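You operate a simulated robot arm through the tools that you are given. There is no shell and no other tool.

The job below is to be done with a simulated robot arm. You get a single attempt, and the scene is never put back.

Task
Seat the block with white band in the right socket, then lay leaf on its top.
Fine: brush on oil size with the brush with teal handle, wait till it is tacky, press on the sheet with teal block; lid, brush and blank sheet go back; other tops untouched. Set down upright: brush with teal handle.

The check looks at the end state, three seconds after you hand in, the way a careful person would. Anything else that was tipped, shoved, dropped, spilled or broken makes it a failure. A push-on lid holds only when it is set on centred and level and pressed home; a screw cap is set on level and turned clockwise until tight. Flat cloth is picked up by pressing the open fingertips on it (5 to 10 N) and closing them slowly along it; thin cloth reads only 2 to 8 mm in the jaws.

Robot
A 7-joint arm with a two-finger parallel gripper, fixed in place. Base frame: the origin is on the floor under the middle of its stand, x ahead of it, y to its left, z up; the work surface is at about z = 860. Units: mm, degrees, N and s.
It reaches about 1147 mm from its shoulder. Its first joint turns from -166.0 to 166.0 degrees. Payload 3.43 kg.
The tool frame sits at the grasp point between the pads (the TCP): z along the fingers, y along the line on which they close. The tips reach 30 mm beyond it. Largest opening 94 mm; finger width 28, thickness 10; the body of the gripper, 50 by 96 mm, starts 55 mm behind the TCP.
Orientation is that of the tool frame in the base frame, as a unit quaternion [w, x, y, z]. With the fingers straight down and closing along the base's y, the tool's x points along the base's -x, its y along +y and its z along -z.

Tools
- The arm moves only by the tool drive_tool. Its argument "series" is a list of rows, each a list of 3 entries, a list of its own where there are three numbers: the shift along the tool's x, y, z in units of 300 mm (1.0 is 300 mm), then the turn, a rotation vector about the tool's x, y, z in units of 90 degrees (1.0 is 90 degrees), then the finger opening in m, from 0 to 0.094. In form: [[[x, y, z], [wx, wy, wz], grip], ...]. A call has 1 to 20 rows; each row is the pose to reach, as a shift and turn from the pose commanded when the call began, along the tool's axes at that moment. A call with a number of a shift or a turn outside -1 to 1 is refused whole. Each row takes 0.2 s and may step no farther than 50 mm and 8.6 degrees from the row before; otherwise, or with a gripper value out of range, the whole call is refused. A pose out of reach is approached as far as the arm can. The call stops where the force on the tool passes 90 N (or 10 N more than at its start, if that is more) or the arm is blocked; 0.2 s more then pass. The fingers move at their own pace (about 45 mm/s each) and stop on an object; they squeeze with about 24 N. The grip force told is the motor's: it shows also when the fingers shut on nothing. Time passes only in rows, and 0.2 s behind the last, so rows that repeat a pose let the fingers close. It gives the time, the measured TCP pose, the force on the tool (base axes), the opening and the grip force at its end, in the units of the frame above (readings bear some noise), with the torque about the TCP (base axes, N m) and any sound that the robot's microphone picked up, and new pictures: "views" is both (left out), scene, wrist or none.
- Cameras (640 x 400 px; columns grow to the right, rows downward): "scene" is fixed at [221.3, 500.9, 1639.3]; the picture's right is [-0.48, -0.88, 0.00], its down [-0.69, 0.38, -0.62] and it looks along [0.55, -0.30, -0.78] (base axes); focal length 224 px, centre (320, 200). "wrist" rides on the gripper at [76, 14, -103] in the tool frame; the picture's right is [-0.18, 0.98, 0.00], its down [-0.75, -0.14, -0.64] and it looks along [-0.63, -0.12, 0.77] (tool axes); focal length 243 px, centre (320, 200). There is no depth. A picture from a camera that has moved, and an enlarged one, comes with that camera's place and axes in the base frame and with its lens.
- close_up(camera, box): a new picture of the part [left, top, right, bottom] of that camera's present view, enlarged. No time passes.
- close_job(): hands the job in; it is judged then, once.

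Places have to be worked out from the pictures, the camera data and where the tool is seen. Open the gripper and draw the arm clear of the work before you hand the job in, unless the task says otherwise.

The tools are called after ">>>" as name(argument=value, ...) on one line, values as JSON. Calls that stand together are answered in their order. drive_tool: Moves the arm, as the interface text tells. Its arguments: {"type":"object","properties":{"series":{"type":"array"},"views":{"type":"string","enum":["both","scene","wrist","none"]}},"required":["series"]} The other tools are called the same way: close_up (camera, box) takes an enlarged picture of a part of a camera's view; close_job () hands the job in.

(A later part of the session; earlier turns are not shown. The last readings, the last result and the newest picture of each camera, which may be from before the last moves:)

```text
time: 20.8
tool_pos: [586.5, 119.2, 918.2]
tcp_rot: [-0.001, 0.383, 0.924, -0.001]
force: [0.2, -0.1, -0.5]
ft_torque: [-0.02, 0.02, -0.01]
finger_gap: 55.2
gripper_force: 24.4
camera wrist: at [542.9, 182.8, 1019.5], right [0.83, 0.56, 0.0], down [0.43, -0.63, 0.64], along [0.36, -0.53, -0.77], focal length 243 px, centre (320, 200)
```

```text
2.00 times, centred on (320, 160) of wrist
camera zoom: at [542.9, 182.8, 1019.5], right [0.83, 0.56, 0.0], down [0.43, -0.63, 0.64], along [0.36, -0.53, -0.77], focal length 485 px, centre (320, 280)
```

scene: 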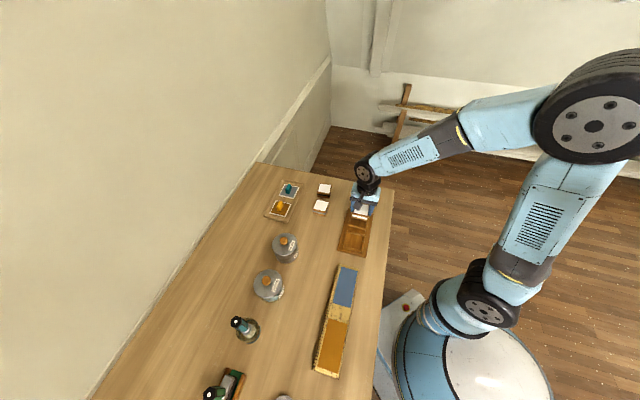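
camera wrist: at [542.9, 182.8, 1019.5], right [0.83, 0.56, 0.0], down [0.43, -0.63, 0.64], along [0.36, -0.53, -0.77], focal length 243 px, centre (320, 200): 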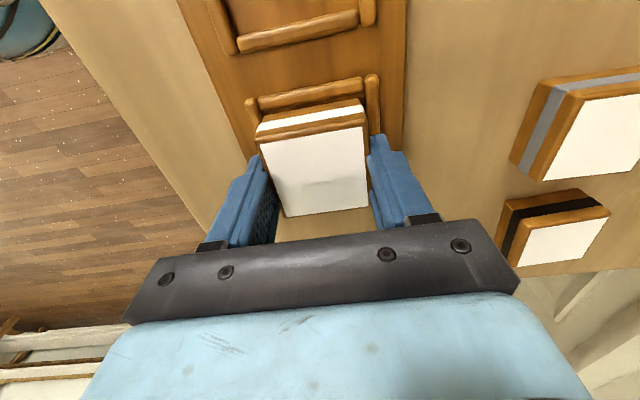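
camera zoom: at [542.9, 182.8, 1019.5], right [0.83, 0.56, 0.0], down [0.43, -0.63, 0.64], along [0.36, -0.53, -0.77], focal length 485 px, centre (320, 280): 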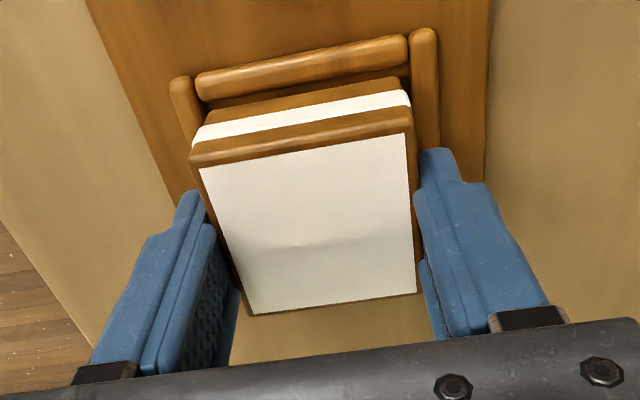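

It lines up inside the rails with 4–6 mm gaps. I lower further in small steps, watching force.

>>> drive_tool(series=[[[0, 0, 0.012], [0, 0, 0], 0.035], [[0, 0, 0.024], [0, 0, 0], 0.035], [[0, 0, 0.03], [0, 0, 0], 0.035]], views="none")

>>> drive_tool(series=[[[0, 0, 0.005], [0, 0, 0], 0.035], [[0, 0, 0.01], [0, 0, 0], 0.035]], views="wrist")

```text
time: 21.6
tool_pos: [587.2, 120.2, 908.6]
tcp_rot: [-0.001, 0.383, 0.924, 0.0]
force: [0.1, 0.4, -0.5]
ft_torque: [-0.01, 0.0, -0.01]
finger_gap: 55.1
gripper_force: 24.4
```

```text
time: 22.2
tool_pos: [586.2, 120.9, 908.5]
tcp_rot: [0.003, 0.383, 0.924, 0.001]
force: [-2.9, -6.0, 80.4]
ft_torque: [-1.42, 2.51, 0.24]
finger_gap: 55.3
gripper_force: 23.5
camera wrist: at [541.7, 182.9, 1010.1], right [0.83, 0.56, 0.01], down [0.43, -0.63, 0.64], along [0.37, -0.53, -0.77], focal length 243 px, centre (320, 200)
```

wrist: 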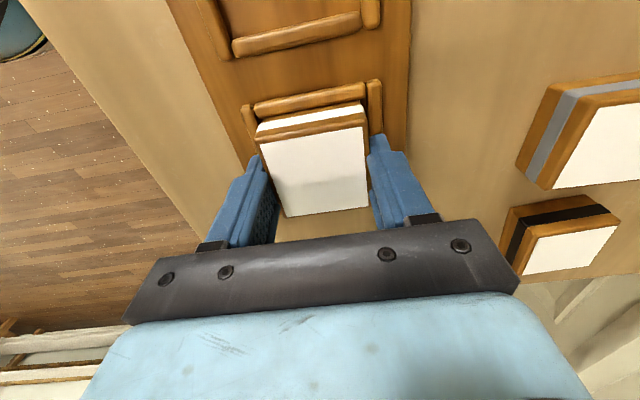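

Force 80 N at tool (9,-35) tells me the left fingertip has touched the rail top, so the block is just above the socket floor. I back off 4 mm, then open the fingers gently to let it settle.

>>> drive_tool(series=[[[0, 0, -0.0067], [0, 0, 0], 0.035], [[0, 0, -0.0117], [0, 0, 0], 0.035]], views="none")

>>> drive_tool(series=[[[0, 0, 0], [0, 0, 0], 0.054], [[0, 0, 0], [0, 0, 0], 0.058], [[0, 0, 0], [0, 0, 0], 0.064], [[0, 0, 0], [0, 0, 0], 0.07]], views="wrist")

>>> close_up(camera="wrist", box=[200, 60, 440, 260])

```text
time: 22.8
tool_pos: [586.8, 120.4, 908.5]
tcp_rot: [-0.001, 0.383, 0.924, 0.0]
force: [5.0, -1.2, 14.4]
ft_torque: [0.17, -0.62, -0.09]
finger_gap: 55.3
gripper_force: 24.0
```

```text
time: 23.8
tool_pos: [586.2, 120.0, 909.2]
tcp_rot: [-0.001, 0.382, 0.924, 0.0]
force: [0.1, 0.4, -0.3]
ft_torque: [0.04, 0.02, -0.01]
finger_gap: 70.1
gripper_force: 0.1
camera wrist: at [542.8, 183.4, 1010.7], right [0.83, 0.56, 0.0], down [0.43, -0.63, 0.64], along [0.36, -0.53, -0.77], focal length 243 px, centre (320, 200)
```

wrist: 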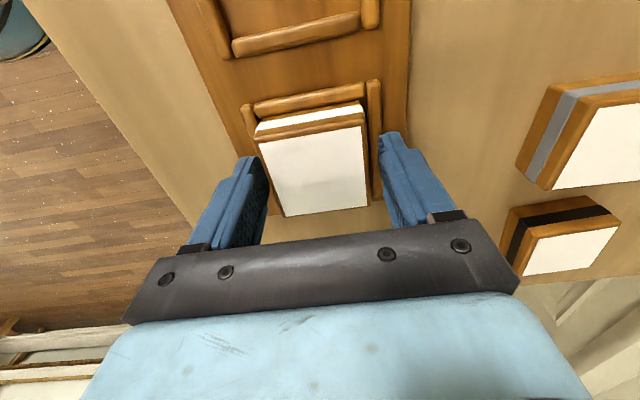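

```text
2.00 times, centred on (320, 160) of wrist
camera zoom: at [542.8, 183.4, 1010.7], right [0.83, 0.56, 0.0], down [0.43, -0.63, 0.64], along [0.36, -0.53, -0.77], focal length 485 px, centre (320, 280)
```

zoom: 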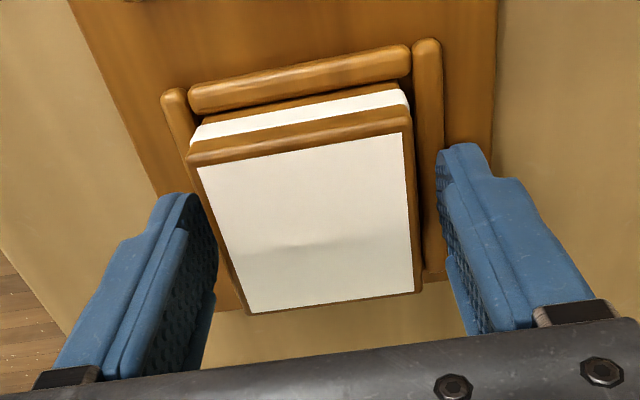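

Released. I rise straight up and check the seat.

>>> drive_tool(series=[[[0, 0, -0.05], [0, 0, 0], 0.07], [[0, 0, -0.15], [0, 0, 0], 0.07], [[0, 0, -0.3], [0, 0, 0], 0.094], [[0, 0, -0.4], [0, 0, 0], 0.094]], views="both")

>>> close_up(camera="wrist", box=[220, 20, 420, 180])

>>> close_up(camera="scene", box=[320, 180, 400, 260])

```text
time: 24.8
tool_pos: [585.6, 119.2, 1029.6]
tcp_rot: [0.0, 0.382, 0.924, 0.0]
force: [0.0, 0.6, 0.8]
ft_torque: [-0.03, -0.01, 0.02]
finger_gap: 94.0
gripper_force: 0.1
camera wrist: at [543.0, 183.0, 1130.6], right [0.83, 0.56, 0.0], down [0.43, -0.63, 0.64], along [0.36, -0.53, -0.77], focal length 243 px, centre (320, 200)
```

scene: 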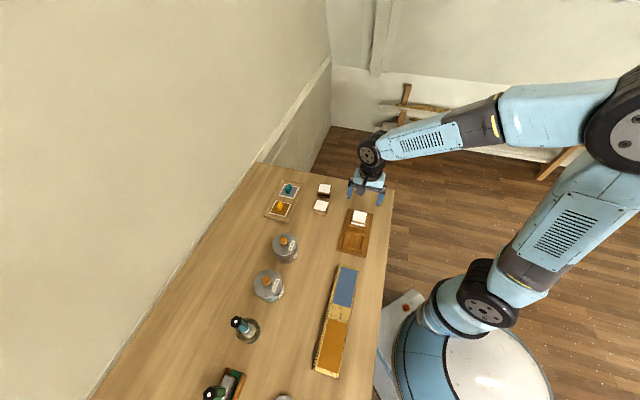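
wrist: 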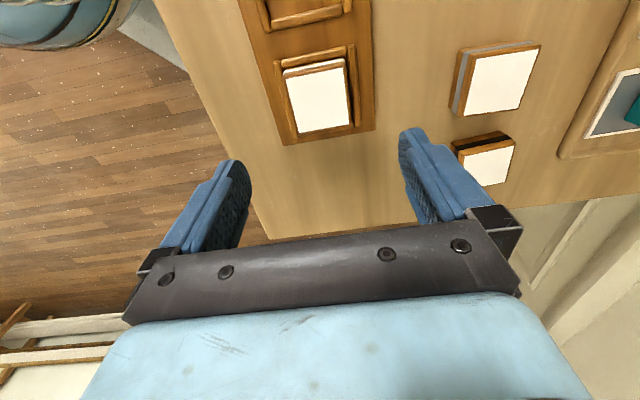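

```text
2.50 times, centred on (320, 100) of wrist
camera zoom: at [543.0, 183.0, 1130.6], right [0.83, 0.56, 0.0], down [0.43, -0.63, 0.64], along [0.36, -0.53, -0.77], focal length 606 px, centre (320, 450)
```

zoom: 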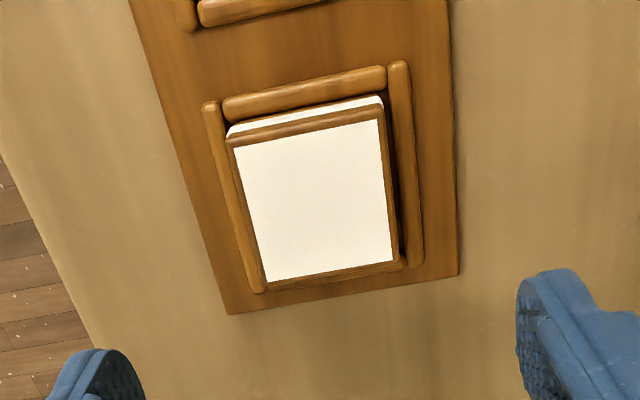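

```text
5.00 times, centred on (360, 220) of scene
camera zoom: at [221.3, 500.9, 1639.3], right [-0.48, -0.88, 0.0], down [-0.69, 0.38, -0.62], along [0.55, -0.3, -0.78], focal length 1122 px, centre (120, 100)
```

zoom: 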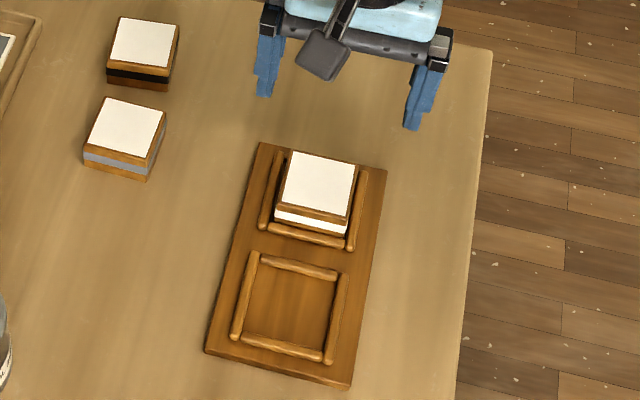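

The block is seated level inside the right socket, top centre ≈(586,120). Next I go above the oil size jar.

>>> drive_tool(series=[[[0.098, 0.111, -0.014], [0, 0, 0], 0.094], [[0.195, 0.222, -0.029], [0, 0, 0], 0.094], [[0.293, 0.333, -0.043], [0, 0, 0], 0.094], [[0.39, 0.445, -0.057], [0, 0, 0], 0.094], [[0.488, 0.556, -0.071], [0, 0, 0], 0.094], [[0.585, 0.667, -0.086], [0, 0, 0], 0.094], [[0.683, 0.778, -0.1], [0, 0, 0], 0.094]], views="wrist")

>>> close_up(camera="wrist", box=[200, 0, 440, 200])

```text
time: 26.4
tool_pos: [606.3, 431.3, 1058.2]
tcp_rot: [0.0, 0.383, 0.924, -0.001]
force: [0.5, -0.9, 0.7]
ft_torque: [0.04, 0.02, 0.03]
finger_gap: 93.9
gripper_force: 0.1
camera wrist: at [562.9, 494.6, 1159.8], right [0.83, 0.56, 0.0], down [0.43, -0.63, 0.64], along [0.36, -0.53, -0.77], focal length 243 px, centre (320, 200)
```

wrist: 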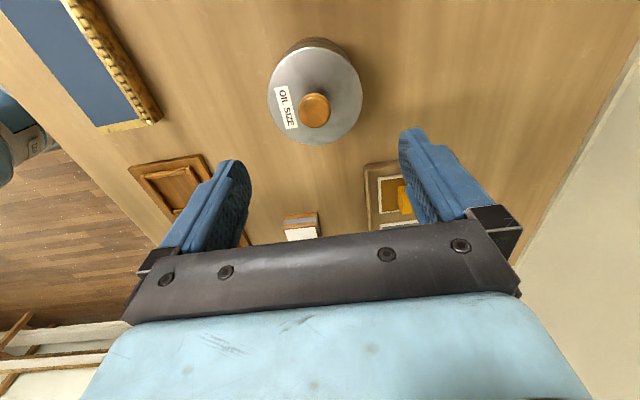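

```text
2.00 times, centred on (320, 100) of wrist
camera zoom: at [562.9, 494.6, 1159.8], right [0.83, 0.56, 0.0], down [0.43, -0.63, 0.64], along [0.36, -0.53, -0.77], focal length 485 px, centre (320, 400)
```

zoom: 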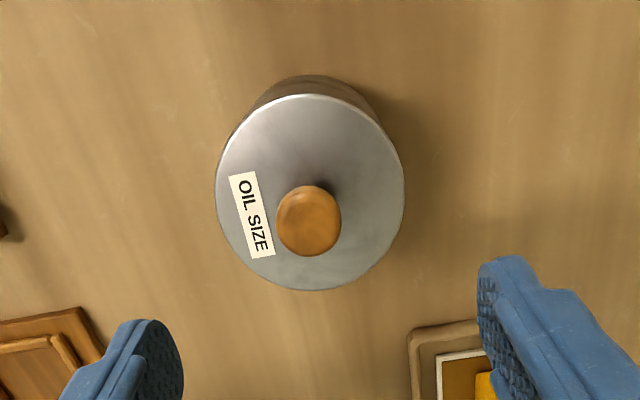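

The lid is ≈90 mm across, centred at tool (2,-4) mm, knob top z≈947. I centre on it and lower partway to verify.

>>> drive_tool(series=[[[0.003, -0.007, 0.1], [0, 0, 0], 0.08], [[0.007, -0.013, 0.2], [0, 0, 0], 0.07], [[0.007, -0.013, 0.25], [0, 0, 0], 0.06]], views="both")

>>> close_up(camera="wrist", box=[200, 0, 440, 240])

>>> close_up(camera="scene", box=[240, 200, 340, 300])

```text
time: 27.2
tool_pos: [602.3, 430.4, 983.2]
tcp_rot: [0.0, 0.382, 0.924, 0.001]
force: [0.6, 0.7, -0.4]
ft_torque: [0.02, -0.03, 0.01]
finger_gap: 59.7
gripper_force: 0.1
camera wrist: at [558.2, 493.5, 1085.3], right [0.83, 0.56, 0.0], down [0.43, -0.63, 0.64], along [0.36, -0.53, -0.77], focal length 243 px, centre (320, 200)
```

scene: 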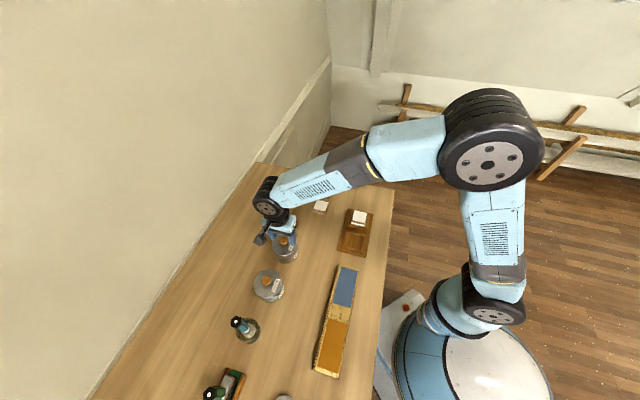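
wrist: 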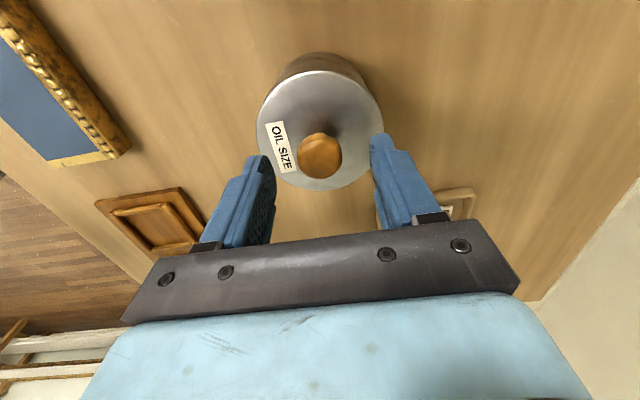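

```text
1.67 times, centred on (320, 120) of wrist
camera zoom: at [558.2, 493.5, 1085.3], right [0.83, 0.56, 0.0], down [0.43, -0.63, 0.64], along [0.36, -0.53, -0.77], focal length 404 px, centre (320, 333)
```

zoom: 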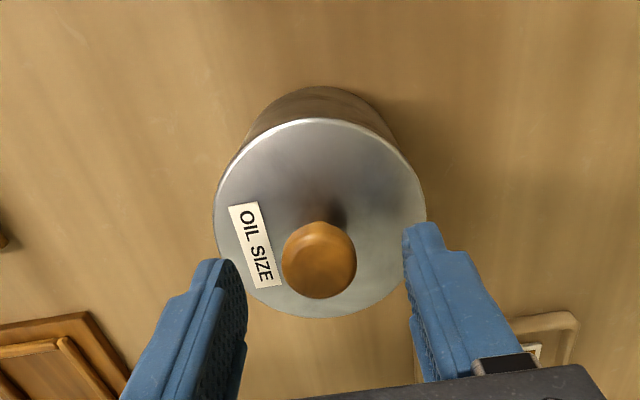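

```text
4.00 times, centred on (290, 250) of scene
camera zoom: at [221.3, 500.9, 1639.3], right [-0.48, -0.88, 0.0], down [-0.69, 0.38, -0.62], along [0.55, -0.3, -0.78], focal length 897 px, centre (440, 0)
```

zoom: 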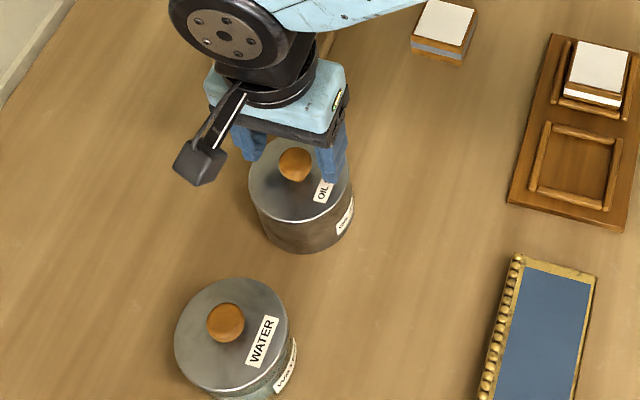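

The knob is centred between the fingers. I descend 24 mm and close on it.

>>> drive_tool(series=[[[0, -0.003, 0.04], [0, 0, 0], 0.06], [[0, -0.003, 0.08], [0, 0, 0], 0.06], [[0, -0.003, 0.08], [0, 0, 0], 0.045], [[0, -0.003, 0.08], [0, 0, 0], 0.035], [[0, -0.003, 0.08], [0, 0, 0], 0.025], [[0, -0.003, 0.08], [0, 0, 0], 0.015], [[0, -0.003, 0.08], [0, 0, 0], 0.01]], views="wrist")

>>> close_up(camera="wrist", box=[220, 40, 420, 240])

```text
time: 28.8
tool_pos: [598.9, 426.0, 961.8]
tcp_rot: [0.0, 0.382, 0.924, 0.001]
force: [-17.8, -18.7, 60.3]
ft_torque: [-1.9, 1.85, -0.02]
finger_gap: 41.6
gripper_force: 18.8
camera wrist: at [555.2, 490.0, 1065.0], right [0.83, 0.56, 0.0], down [0.43, -0.63, 0.64], along [0.36, -0.53, -0.77], focal length 243 px, centre (320, 200)
```

wrist: 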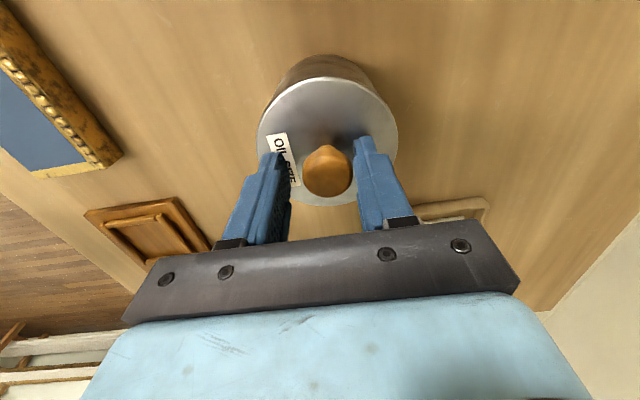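

```text
2.00 times, centred on (320, 140) of wrist
camera zoom: at [555.2, 490.0, 1065.0], right [0.83, 0.56, 0.0], down [0.43, -0.63, 0.64], along [0.36, -0.53, -0.77], focal length 485 px, centre (320, 320)
```

zoom: 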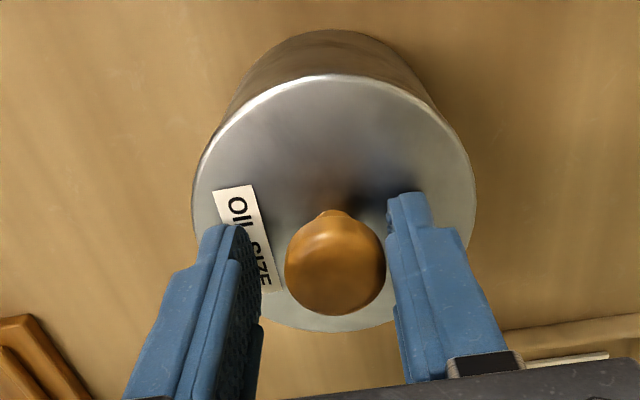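

The left fingertip touched the lid, so the lid top is at about z=932, not 920. I raise 6 mm right away and reopen a little before re-centring.

>>> drive_tool(series=[[[0, 0, -0.012], [0, 0, 0], 0.045], [[0, 0, -0.022], [0, 0, 0], 0.055], [[0, 0, -0.03], [0, 0, 0], 0.06]], views="both")

>>> close_up(camera="wrist", box=[220, 40, 420, 240])

>>> close_up(camera="scene", box=[240, 200, 340, 300])

```text
time: 29.6
tool_pos: [601.3, 428.3, 968.9]
tcp_rot: [0.0, 0.382, 0.924, 0.0]
force: [0.2, -0.3, 0.0]
ft_torque: [-0.02, 0.01, 0.04]
finger_gap: 60.2
gripper_force: 0.1
camera wrist: at [558.4, 491.9, 1070.2], right [0.83, 0.56, 0.0], down [0.43, -0.63, 0.64], along [0.36, -0.53, -0.77], focal length 243 px, centre (320, 200)
```

scene: 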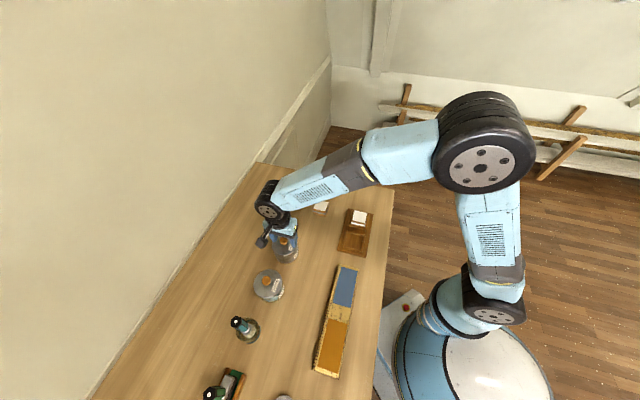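
wrist: 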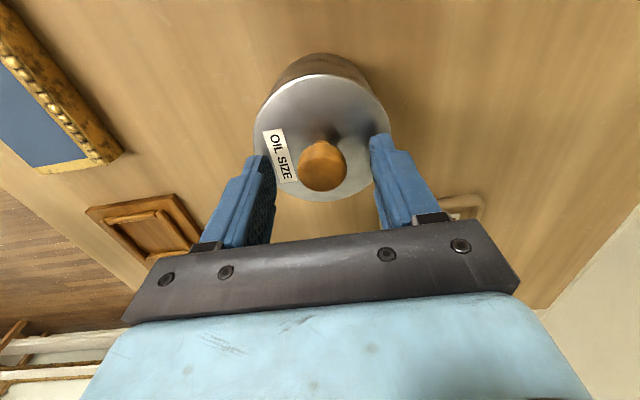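

```text
2.00 times, centred on (320, 140) of wrist
camera zoom: at [558.4, 491.9, 1070.2], right [0.83, 0.56, 0.0], down [0.43, -0.63, 0.64], along [0.36, -0.53, -0.77], focal length 485 px, centre (320, 320)
```

zoom: 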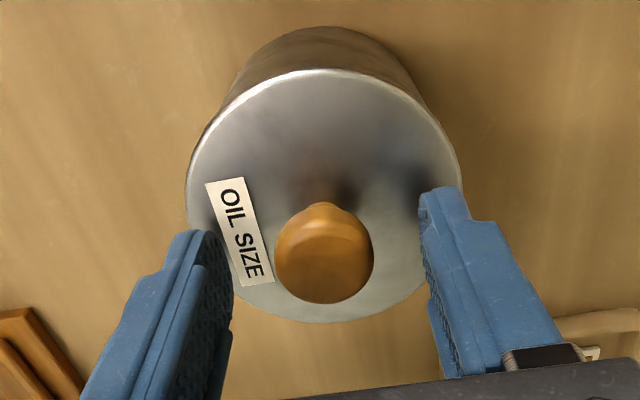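

```text
4.00 times, centred on (290, 250) of scene
camera zoom: at [221.3, 500.9, 1639.3], right [-0.48, -0.88, 0.0], down [-0.69, 0.38, -0.62], along [0.55, -0.3, -0.78], focal length 897 px, centre (440, 0)
```

zoom: 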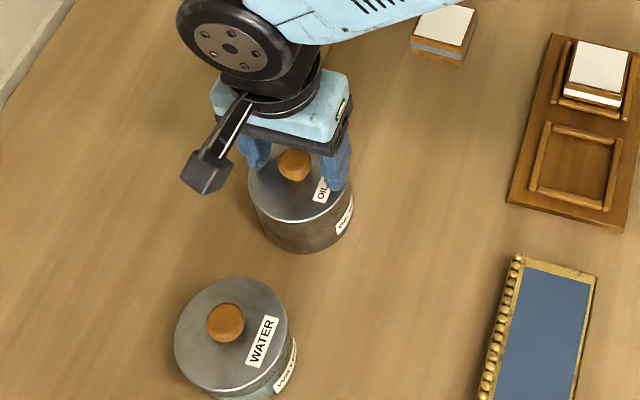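

The knob centre is about +2 mm in tool y and the tips are about 6 mm above the lid, which is a good height. I re-centre and close on the knob.

>>> drive_tool(series=[[[0.008, 0.007, 0], [0, 0, 0], 0.055], [[0.008, 0.007, 0], [0, 0, 0], 0.045], [[0.008, 0.007, 0], [0, 0, 0], 0.037], [[0.008, 0.007, 0], [0, 0, 0], 0.03], [[0.008, 0.007, 0], [0, 0, 0], 0.025], [[0.008, 0.007, 0], [0, 0, 0], 0.02], [[0.008, 0.007, 0], [0, 0, 0], 0.015]], views="wrist")

```text
time: 31.2
tool_pos: [602.0, 432.3, 968.5]
tcp_rot: [0.0, 0.382, 0.924, 0.0]
force: [0.3, -0.3, -0.1]
ft_torque: [0.02, -0.02, -0.01]
finger_gap: 25.6
gripper_force: 23.8
heard: snap
camera wrist: at [558.1, 494.8, 1071.3], right [0.83, 0.56, 0.0], down [0.43, -0.63, 0.64], along [0.36, -0.53, -0.77], focal length 243 px, centre (320, 200)
```

wrist: 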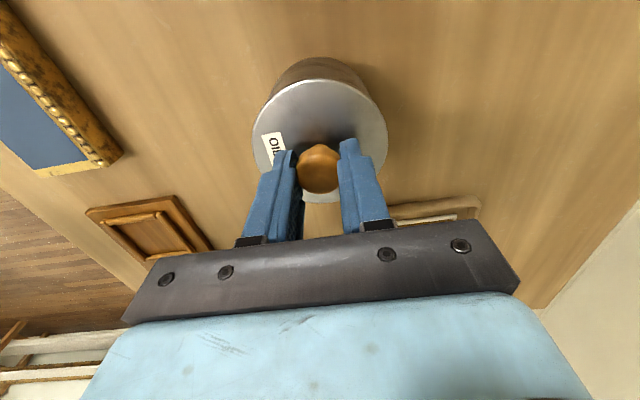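

I heard a snap as the fingers closed (the push-on lid probably unseated). Let me look closely.

>>> close_up(camera="wrist", box=[220, 40, 420, 240])

>>> close_up(camera="scene", box=[250, 220, 310, 280])

```text
2.00 times, centred on (320, 140) of wrist
camera zoom: at [558.1, 494.8, 1071.3], right [0.83, 0.56, 0.0], down [0.43, -0.63, 0.64], along [0.36, -0.53, -0.77], focal length 485 px, centre (320, 320)
```

zoom: 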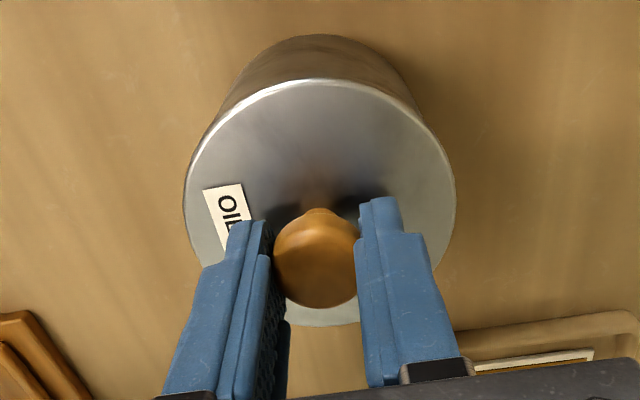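

```text
6.67 times, centred on (280, 250) of scene
camera zoom: at [221.3, 500.9, 1639.3], right [-0.48, -0.88, 0.0], down [-0.69, 0.38, -0.62], along [0.55, -0.3, -0.78], focal length 1496 px, centre (587, -133)
```

zoom: 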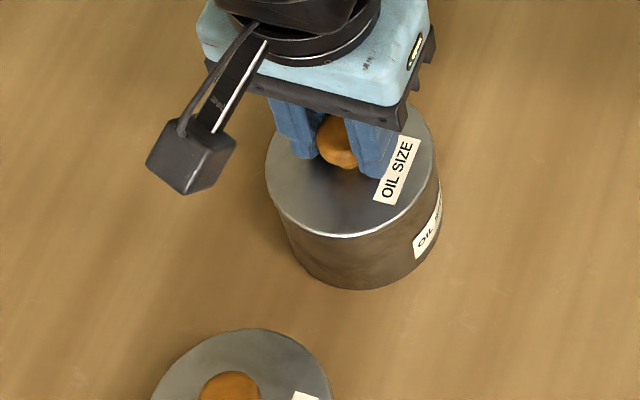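

Gripped on the knob (25.6 mm). I lift slowly by 12 mm and check the lid comes off without the jar.

>>> drive_tool(series=[[[0, 0, -0.01], [0, 0, 0], 0.015], [[0, 0, -0.02], [0, 0, 0], 0.015], [[0, 0, -0.03], [0, 0, 0], 0.015], [[0, 0, -0.04], [0, 0, 0], 0.015]], views="both")

>>> close_up(camera="wrist", box=[220, 40, 420, 240])

>>> close_up(camera="scene", box=[250, 220, 310, 280])

```text
time: 32.2
tool_pos: [600.8, 432.4, 980.7]
tcp_rot: [0.0, 0.383, 0.924, 0.0]
force: [0.2, 0.6, -0.5]
ft_torque: [-0.02, -0.01, 0.03]
finger_gap: 25.6
gripper_force: 24.2
camera wrist: at [557.8, 494.6, 1083.2], right [0.83, 0.56, 0.0], down [0.43, -0.63, 0.64], along [0.36, -0.53, -0.77], focal length 243 px, centre (320, 200)
```

scene: 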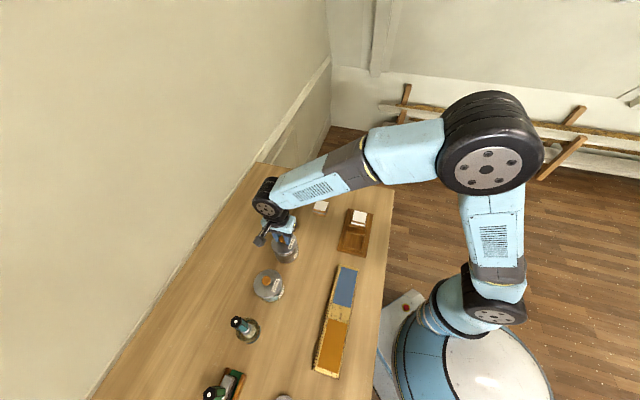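
wrist: 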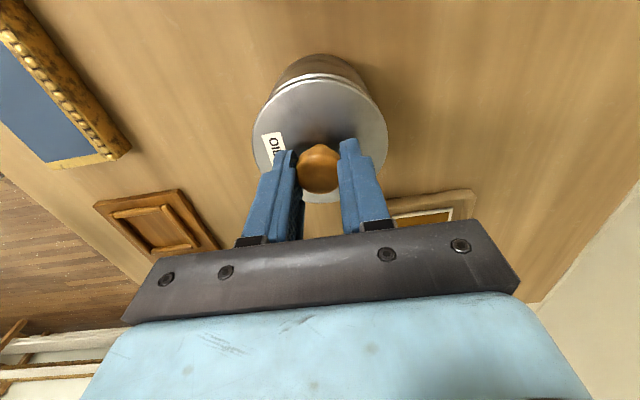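

```text
2.00 times, centred on (320, 140) of wrist
camera zoom: at [557.8, 494.6, 1083.2], right [0.83, 0.56, 0.0], down [0.43, -0.63, 0.64], along [0.36, -0.53, -0.77], focal length 485 px, centre (320, 320)
```

zoom: 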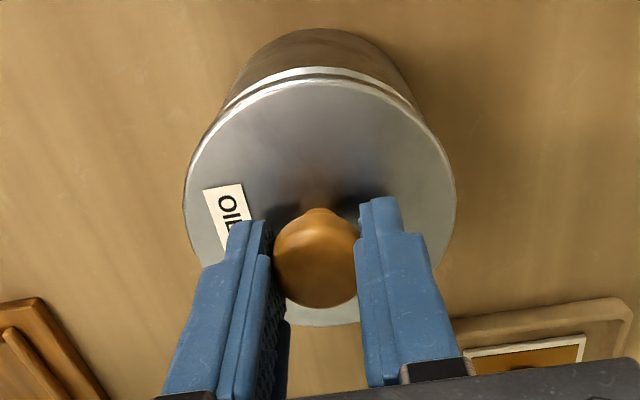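

```text
6.67 times, centred on (280, 250) of scene
camera zoom: at [221.3, 500.9, 1639.3], right [-0.48, -0.88, 0.0], down [-0.69, 0.38, -0.62], along [0.55, -0.3, -0.78], focal length 1496 px, centre (587, -133)
```

zoom: 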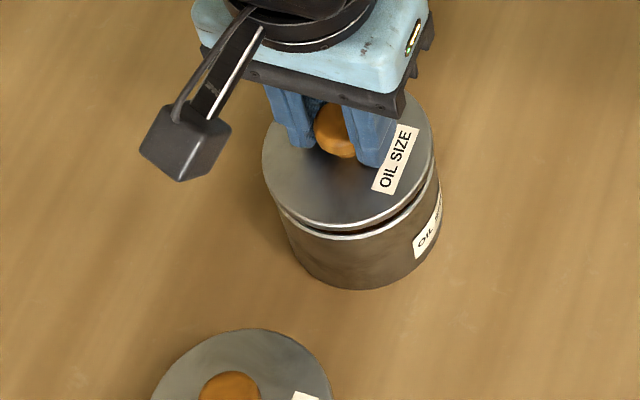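

The lid is off and the jar stays. I raise it 60 mm and carry it to free table at about (700,530).

>>> drive_tool(series=[[[0, 0, -0.07], [0, 0, 0], 0.015], [[0, 0, -0.14], [0, 0, 0], 0.015], [[0, 0, -0.2], [0, 0, 0], 0.015], [[0, 0.12, -0.2], [0, 0, 0], 0.015], [[0, 0.24, -0.2], [0, 0, 0], 0.015], [[0, 0.36, -0.2], [0, 0, 0], 0.015], [[0.002, 0.463, -0.2], [0, 0, 0], 0.015], [[0.002, 0.463, -0.2], [0, 0, 0], 0.015]], views="both")

>>> close_up(camera="scene", box=[220, 200, 320, 300])

```text
time: 34.0
tool_pos: [699.4, 530.1, 1041.3]
tcp_rot: [0.0, 0.383, 0.924, 0.0]
force: [1.1, -0.3, -1.1]
ft_torque: [0.02, 0.03, -0.03]
finger_gap: 25.4
gripper_force: 24.0
camera wrist: at [654.8, 592.5, 1142.8], right [0.83, 0.56, 0.0], down [0.43, -0.63, 0.64], along [0.36, -0.53, -0.77], focal length 243 px, centre (320, 200)
```

scene: 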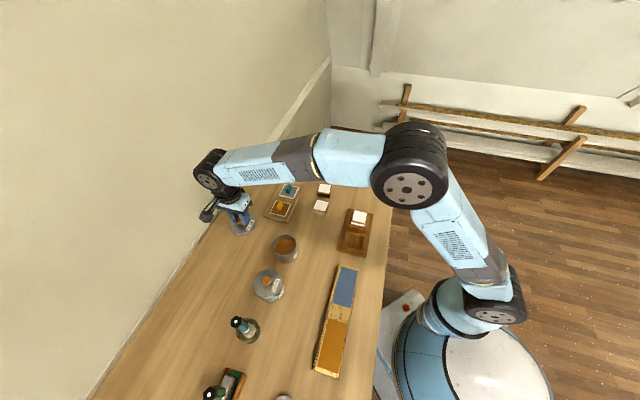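
wrist: 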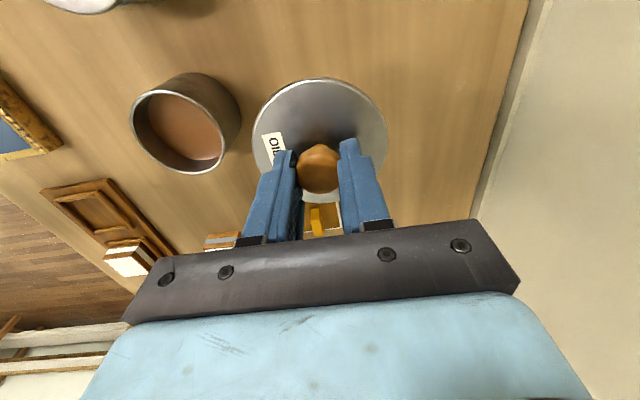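

```text
4.00 times, centred on (270, 250) of scene
camera zoom: at [221.3, 500.9, 1639.3], right [-0.48, -0.88, 0.0], down [-0.69, 0.38, -0.62], along [0.55, -0.3, -0.78], focal length 897 px, centre (520, 0)
```

zoom: 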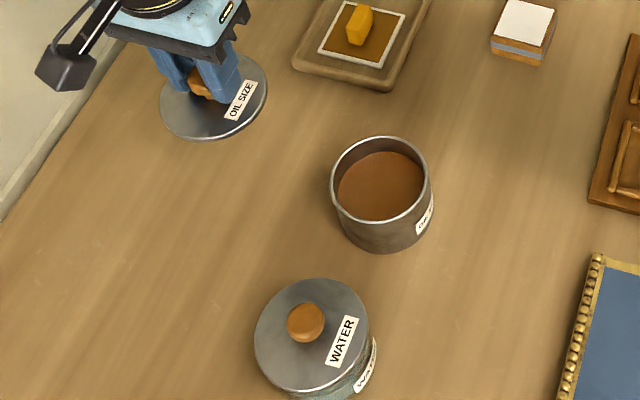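

The oil size is visible in the open jar. I lower the lid toward the table, first to TCP z≈918, then in small steps.

>>> drive_tool(series=[[[0, 0, 0.13], [0, 0, 0], 0.015], [[0, 0, 0.26], [0, 0, 0], 0.015], [[0, 0, 0.36], [0, 0, 0], 0.015], [[0, 0, 0.41], [0, 0, 0], 0.015]], views="wrist")

>>> drive_tool(series=[[[0, 0, 0.008], [0, 0, 0], 0.015], [[0, 0, 0.015], [0, 0, 0], 0.015]], views="none")

```text
time: 35.0
tool_pos: [699.7, 531.5, 918.0]
tcp_rot: [-0.001, 0.383, 0.924, 0.0]
force: [0.5, -0.1, -0.4]
ft_torque: [0.0, 0.02, -0.03]
finger_gap: 25.5
gripper_force: 23.9
camera wrist: at [656.7, 595.0, 1020.1], right [0.83, 0.56, 0.0], down [0.43, -0.63, 0.64], along [0.36, -0.53, -0.77], focal length 243 px, centre (320, 200)
```

wrist: 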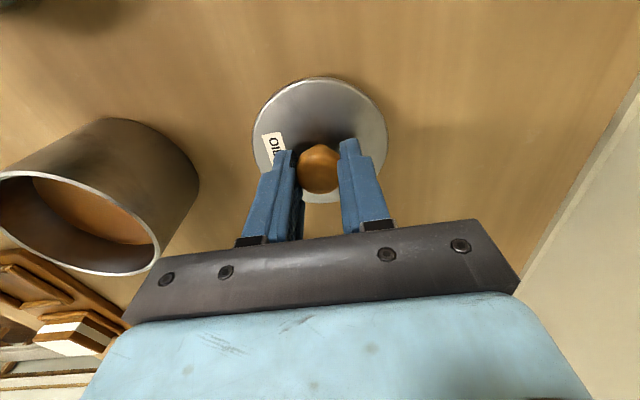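

```text
time: 35.6
tool_pos: [698.6, 531.7, 913.3]
tcp_rot: [0.0, 0.383, 0.924, 0.0]
force: [-0.3, 0.6, -0.2]
ft_torque: [0.05, 0.0, 0.02]
finger_gap: 25.2
gripper_force: 23.9
```

No contact yet at 913; I continue in 1.5–3 mm steps.

>>> drive_tool(series=[[[0, 0, 0.005], [0, 0, 0], 0.015], [[0, 0, 0.01], [0, 0, 0], 0.015]], views="none")

>>> drive_tool(series=[[[0, 0, 0.004], [0, 0, 0], 0.015], [[0, 0, 0.0067], [0, 0, 0], 0.015]], views="none")

```text
time: 36.2
tool_pos: [699.9, 530.5, 910.7]
tcp_rot: [0.0, 0.383, 0.924, -0.001]
force: [0.4, 0.3, 0.2]
ft_torque: [-0.01, -0.02, 0.01]
finger_gap: 25.5
gripper_force: 23.6
```

```text
time: 36.8
tool_pos: [698.3, 531.0, 907.8]
tcp_rot: [0.0, 0.382, 0.924, -0.001]
force: [-0.9, -0.1, -1.5]
ft_torque: [-0.01, 0.01, -0.03]
finger_gap: 25.4
gripper_force: 23.7
```

>>> drive_tool(series=[[[0, 0, 0.004], [0, 0, 0], 0.015], [[0, 0, 0.0067], [0, 0, 0], 0.015]], views="none")

>>> drive_tool(series=[[[0, 0, 0.004], [0, 0, 0], 0.015], [[0, 0, 0.0067], [0, 0, 0], 0.015]], views="wrist")

```text
time: 37.4
tool_pos: [700.5, 530.9, 905.0]
tcp_rot: [0.0, 0.383, 0.924, 0.0]
force: [0.3, 0.1, -0.1]
ft_torque: [-0.03, 0.01, 0.0]
finger_gap: 25.4
gripper_force: 23.9
```

```text
time: 38.0
tool_pos: [700.1, 529.6, 904.9]
tcp_rot: [0.0, 0.383, 0.924, 0.0]
force: [-0.1, 0.8, -0.5]
ft_torque: [0.0, -0.04, 0.05]
finger_gap: 25.6
gripper_force: 23.6
camera wrist: at [656.2, 593.5, 1006.6], right [0.83, 0.56, 0.0], down [0.43, -0.63, 0.64], along [0.36, -0.53, -0.77], focal length 243 px, centre (320, 200)
```

wrist: 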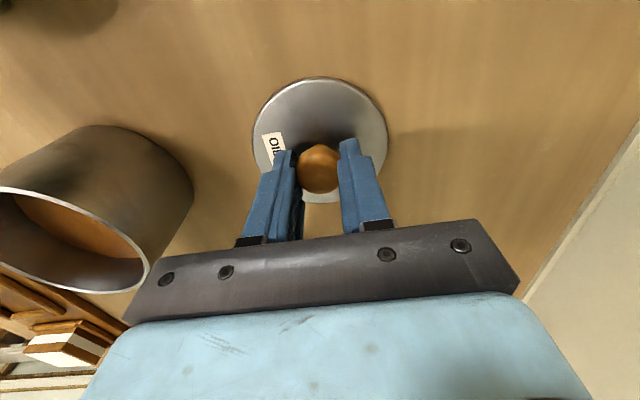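

Still no contact at 905; I keep stepping down 2 mm at a time.

>>> drive_tool(series=[[[0, 0, 0.003], [0, 0, 0], 0.015], [[0, 0, 0.0067], [0, 0, 0], 0.015]], views="none")

>>> drive_tool(series=[[[0, 0, 0.003], [0, 0, 0], 0.015], [[0, 0, 0.005], [0, 0, 0], 0.015]], views="none")

```text
time: 38.6
tool_pos: [699.7, 529.9, 900.6]
tcp_rot: [0.0, 0.382, 0.924, 0.0]
force: [-1.4, -1.4, 4.3]
ft_torque: [-0.03, 0.06, 0.01]
finger_gap: 25.3
gripper_force: 24.0
```

```text
time: 39.2
tool_pos: [700.3, 529.9, 901.5]
tcp_rot: [0.001, 0.382, 0.924, 0.002]
force: [4.1, -0.8, 21.7]
ft_torque: [-0.05, -0.04, -0.02]
finger_gap: 25.5
gripper_force: 24.3
```

Contact at TCP ≈902.5 (22 N). I relieve slightly, then open the fingers.

>>> drive_tool(series=[[[0, 0, -0.003], [0, 0, 0], 0.015], [[0, 0, -0.004], [0, 0, 0], 0.025], [[0, 0, -0.004], [0, 0, 0], 0.03], [[0, 0, -0.004], [0, 0, 0], 0.04], [[0, 0, -0.004], [0, 0, 0], 0.055]], views="wrist")

```text
time: 40.4
tool_pos: [700.1, 529.9, 902.6]
tcp_rot: [-0.001, 0.383, 0.924, 0.0]
force: [-0.2, 0.0, -0.3]
ft_torque: [-0.01, -0.03, 0.01]
finger_gap: 55.0
gripper_force: 0.2
camera wrist: at [655.8, 593.4, 1003.8], right [0.83, 0.56, 0.0], down [0.43, -0.63, 0.64], along [0.36, -0.53, -0.77], focal length 243 px, centre (320, 200)
```

wrist: 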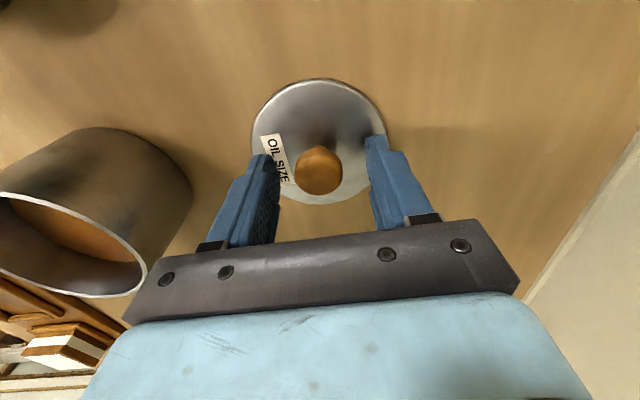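

The lid rests on the table at (700,530). I rise 200 mm and travel over the teal brush at about (415,629), turning to match its hex flats.

>>> drive_tool(series=[[[0, 0, -0.1], [0, 0, 0], 0.07], [[0, 0, -0.25], [0, 0, 0], 0.08], [[0, 0, -0.4], [0, 0, 0], 0.08], [[0, 0, -0.55], [0, 0, 0], 0.08], [[0, 0, -0.667], [0, 0, 0], 0.08], [[0.129, -0.063, -0.667], [0, 0, -0.048], 0.08], [[0.258, -0.126, -0.667], [0, 0, -0.095], 0.08], [[0.387, -0.189, -0.667], [0, 0, -0.143], 0.08], [[0.516, -0.252, -0.667], [0, 0, -0.19], 0.08], [[0.645, -0.315, -0.667], [0, 0, -0.238], 0.08], [[0.774, -0.378, -0.667], [0, 0, -0.286], 0.08], [[0.903, -0.441, -0.667], [0, 0, -0.333], 0.08]], views="both")

>>> close_up(camera="wrist", box=[220, 20, 420, 220])

>>> close_up(camera="scene", box=[200, 200, 320, 380])

```text
time: 43.0
tool_pos: [416.3, 628.0, 1101.5]
tcp_rot: [0.0, 0.13, 0.991, -0.001]
force: [0.1, 0.0, 0.7]
ft_torque: [0.02, 0.07, 0.01]
finger_gap: 79.8
gripper_force: 0.0
camera wrist: at [345.3, 660.9, 1203.8], right [0.43, 0.9, 0.0], down [0.69, -0.33, 0.64], along [0.58, -0.28, -0.77], focal length 243 px, centre (320, 200)
```

scene: 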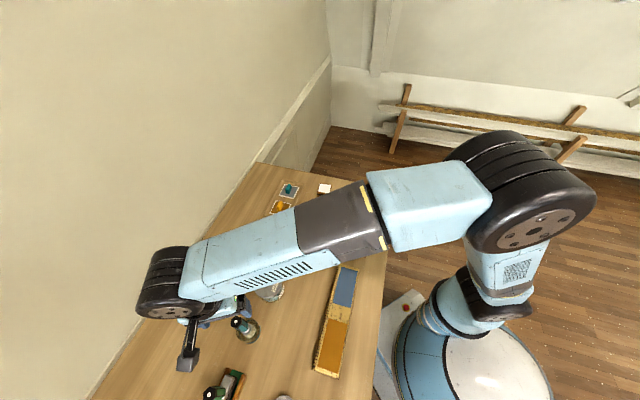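
wrist: 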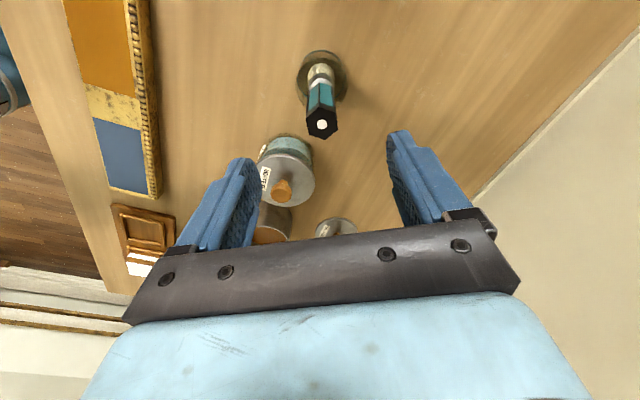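

```text
2.00 times, centred on (320, 120) of wrist
camera zoom: at [345.3, 660.9, 1203.8], right [0.43, 0.9, 0.0], down [0.69, -0.33, 0.64], along [0.58, -0.28, -0.77], focal length 485 px, centre (320, 360)
```

zoom: 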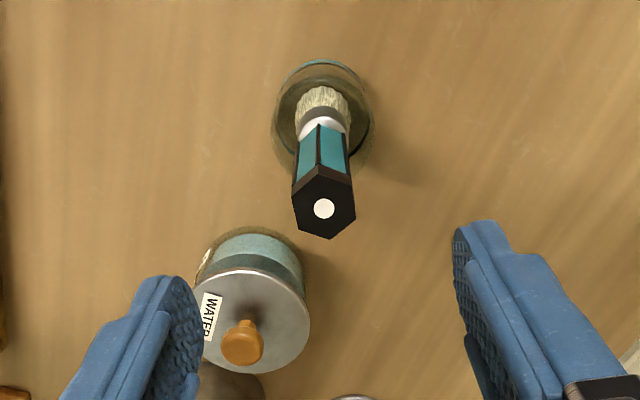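

```text
2.22 times, centred on (260, 290) of scene
camera zoom: at [221.3, 500.9, 1639.3], right [-0.48, -0.88, 0.0], down [-0.69, 0.38, -0.62], along [0.55, -0.3, -0.78], focal length 498 px, centre (453, 0)
```

zoom: 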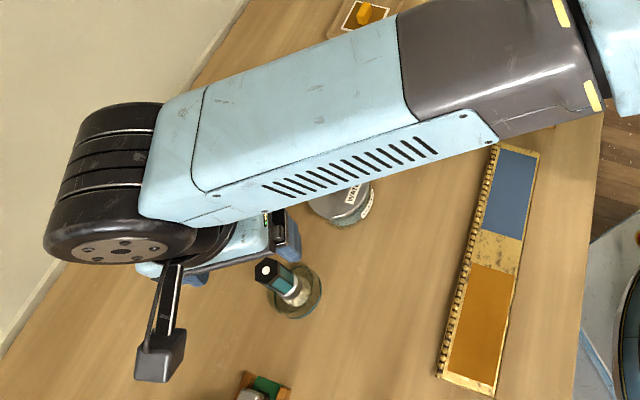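

The brush axis is at tool (0,+1.8), hex flats facing the fingers. I descend to TCP z≈985 and close on the handle.

>>> drive_tool(series=[[[0, 0.006, 0.13], [0, 0, 0], 0.08], [[0, 0.006, 0.26], [0, 0, 0], 0.08], [[0, 0.006, 0.387], [0, 0, 0], 0.08], [[0, 0.006, 0.387], [0, 0, 0], 0.06], [[0, 0.006, 0.387], [0, 0, 0], 0.045], [[0, 0.006, 0.387], [0, 0, 0], 0.035], [[0, 0.006, 0.387], [0, 0, 0], 0.028], [[0, 0.006, 0.387], [0, 0, 0], 0.022], [[0, 0.006, 0.387], [0, 0, 0], 0.016], [[0, 0.006, 0.387], [0, 0, 0], 0.012]], views="wrist")

>>> close_up(camera="wrist", box=[220, 20, 420, 220])

```text
time: 45.2
tool_pos: [415.7, 632.5, 984.6]
tcp_rot: [-0.001, 0.131, 0.991, 0.001]
force: [0.4, 0.1, -0.2]
ft_torque: [0.01, 0.01, 0.02]
finger_gap: 24.3
gripper_force: 23.8
camera wrist: at [345.1, 664.7, 1086.7], right [0.43, 0.9, 0.0], down [0.69, -0.33, 0.64], along [0.58, -0.28, -0.77], focal length 243 px, centre (320, 200)
```

wrist: 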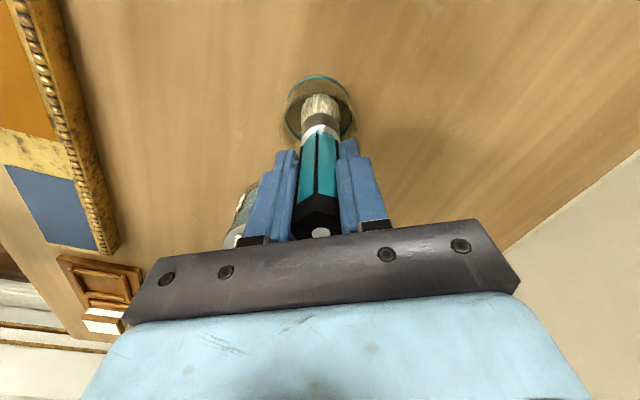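

```text
2.00 times, centred on (320, 120) of wrist
camera zoom: at [345.1, 664.7, 1086.7], right [0.43, 0.9, 0.0], down [0.69, -0.33, 0.64], along [0.58, -0.28, -0.77], focal length 485 px, centre (320, 360)
```

zoom: 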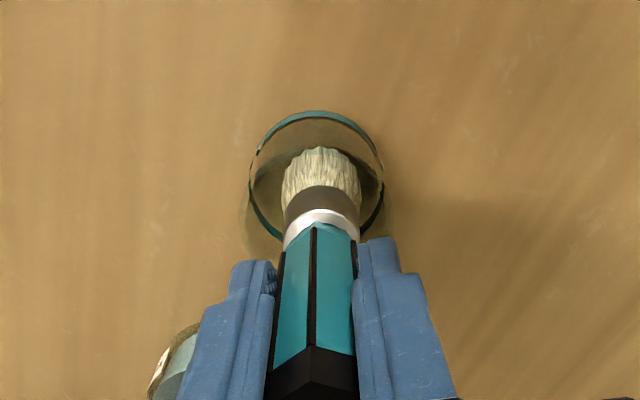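

Holding the handle at 24.3 mm. I lift it straight up 160 mm and carry it over the oil jar.

>>> drive_tool(series=[[[0, 0, -0.05], [0, 0, 0], 0.012], [[0, 0, -0.15], [0, 0, 0], 0.012], [[0, 0, -0.28], [0, 0, 0], 0.012], [[0, 0, -0.41], [0, 0, 0], 0.012], [[0, 0, -0.533], [0, 0, 0], 0.012], [[-0.129, -0.08, -0.533], [0, 0, 0], 0.012], [[-0.257, -0.159, -0.533], [0, 0, 0], 0.012], [[-0.386, -0.239, -0.533], [0, 0, 0], 0.012], [[-0.515, -0.319, -0.533], [0, 0, 0], 0.012], [[-0.643, -0.398, -0.533], [0, 0, 0], 0.012], [[-0.772, -0.478, -0.533], [0, 0, 0], 0.012], [[-0.772, -0.478, -0.533], [0, 0, 0], 0.012]], views="both")

>>> close_up(camera="wrist", box=[200, 0, 440, 240])

>>> close_up(camera="scene", box=[230, 180, 350, 300])

```text
time: 47.8
tool_pos: [598.7, 429.9, 1142.2]
tcp_rot: [0.0, 0.13, 0.991, 0.001]
force: [0.4, 0.4, -0.3]
ft_torque: [-0.07, 0.01, 0.0]
finger_gap: 24.0
gripper_force: 24.1
camera wrist: at [529.7, 463.6, 1245.3], right [0.43, 0.9, 0.0], down [0.69, -0.33, 0.64], along [0.58, -0.28, -0.77], focal length 243 px, centre (320, 200)
```

scene: 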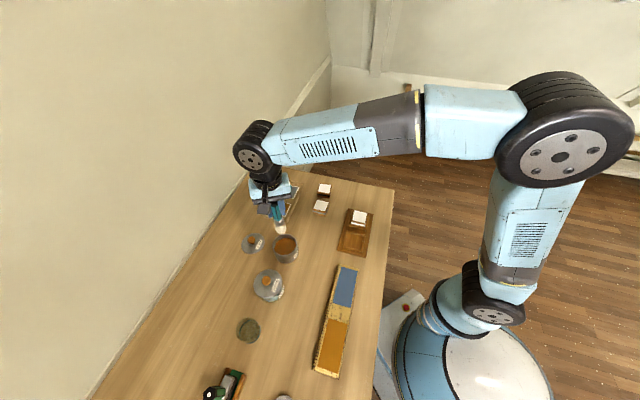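
wrist: 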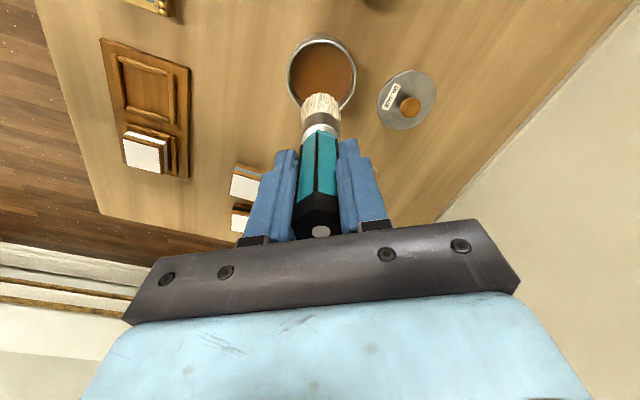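

```text
1.67 times, centred on (320, 120) of wrist
camera zoom: at [529.7, 463.6, 1245.3], right [0.43, 0.9, 0.0], down [0.69, -0.33, 0.64], along [0.58, -0.28, -0.77], focal length 404 px, centre (320, 333)
```

zoom: 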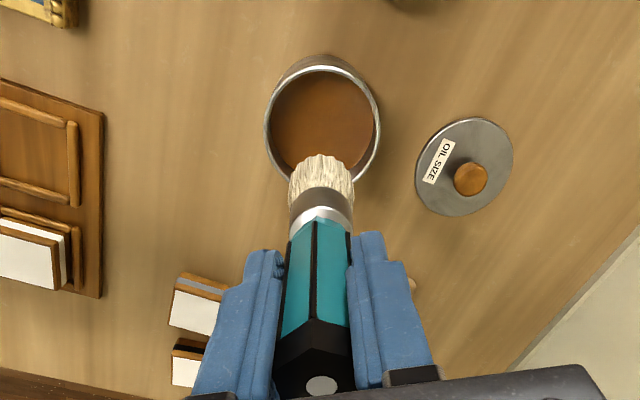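

```text
3.33 times, centred on (290, 240) of scene
camera zoom: at [221.3, 500.9, 1639.3], right [-0.48, -0.88, 0.0], down [-0.69, 0.38, -0.62], along [0.55, -0.3, -0.78], focal length 748 px, centre (420, 67)
```

zoom: 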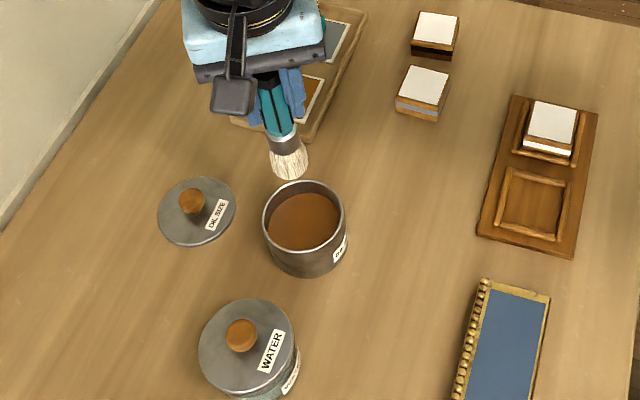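

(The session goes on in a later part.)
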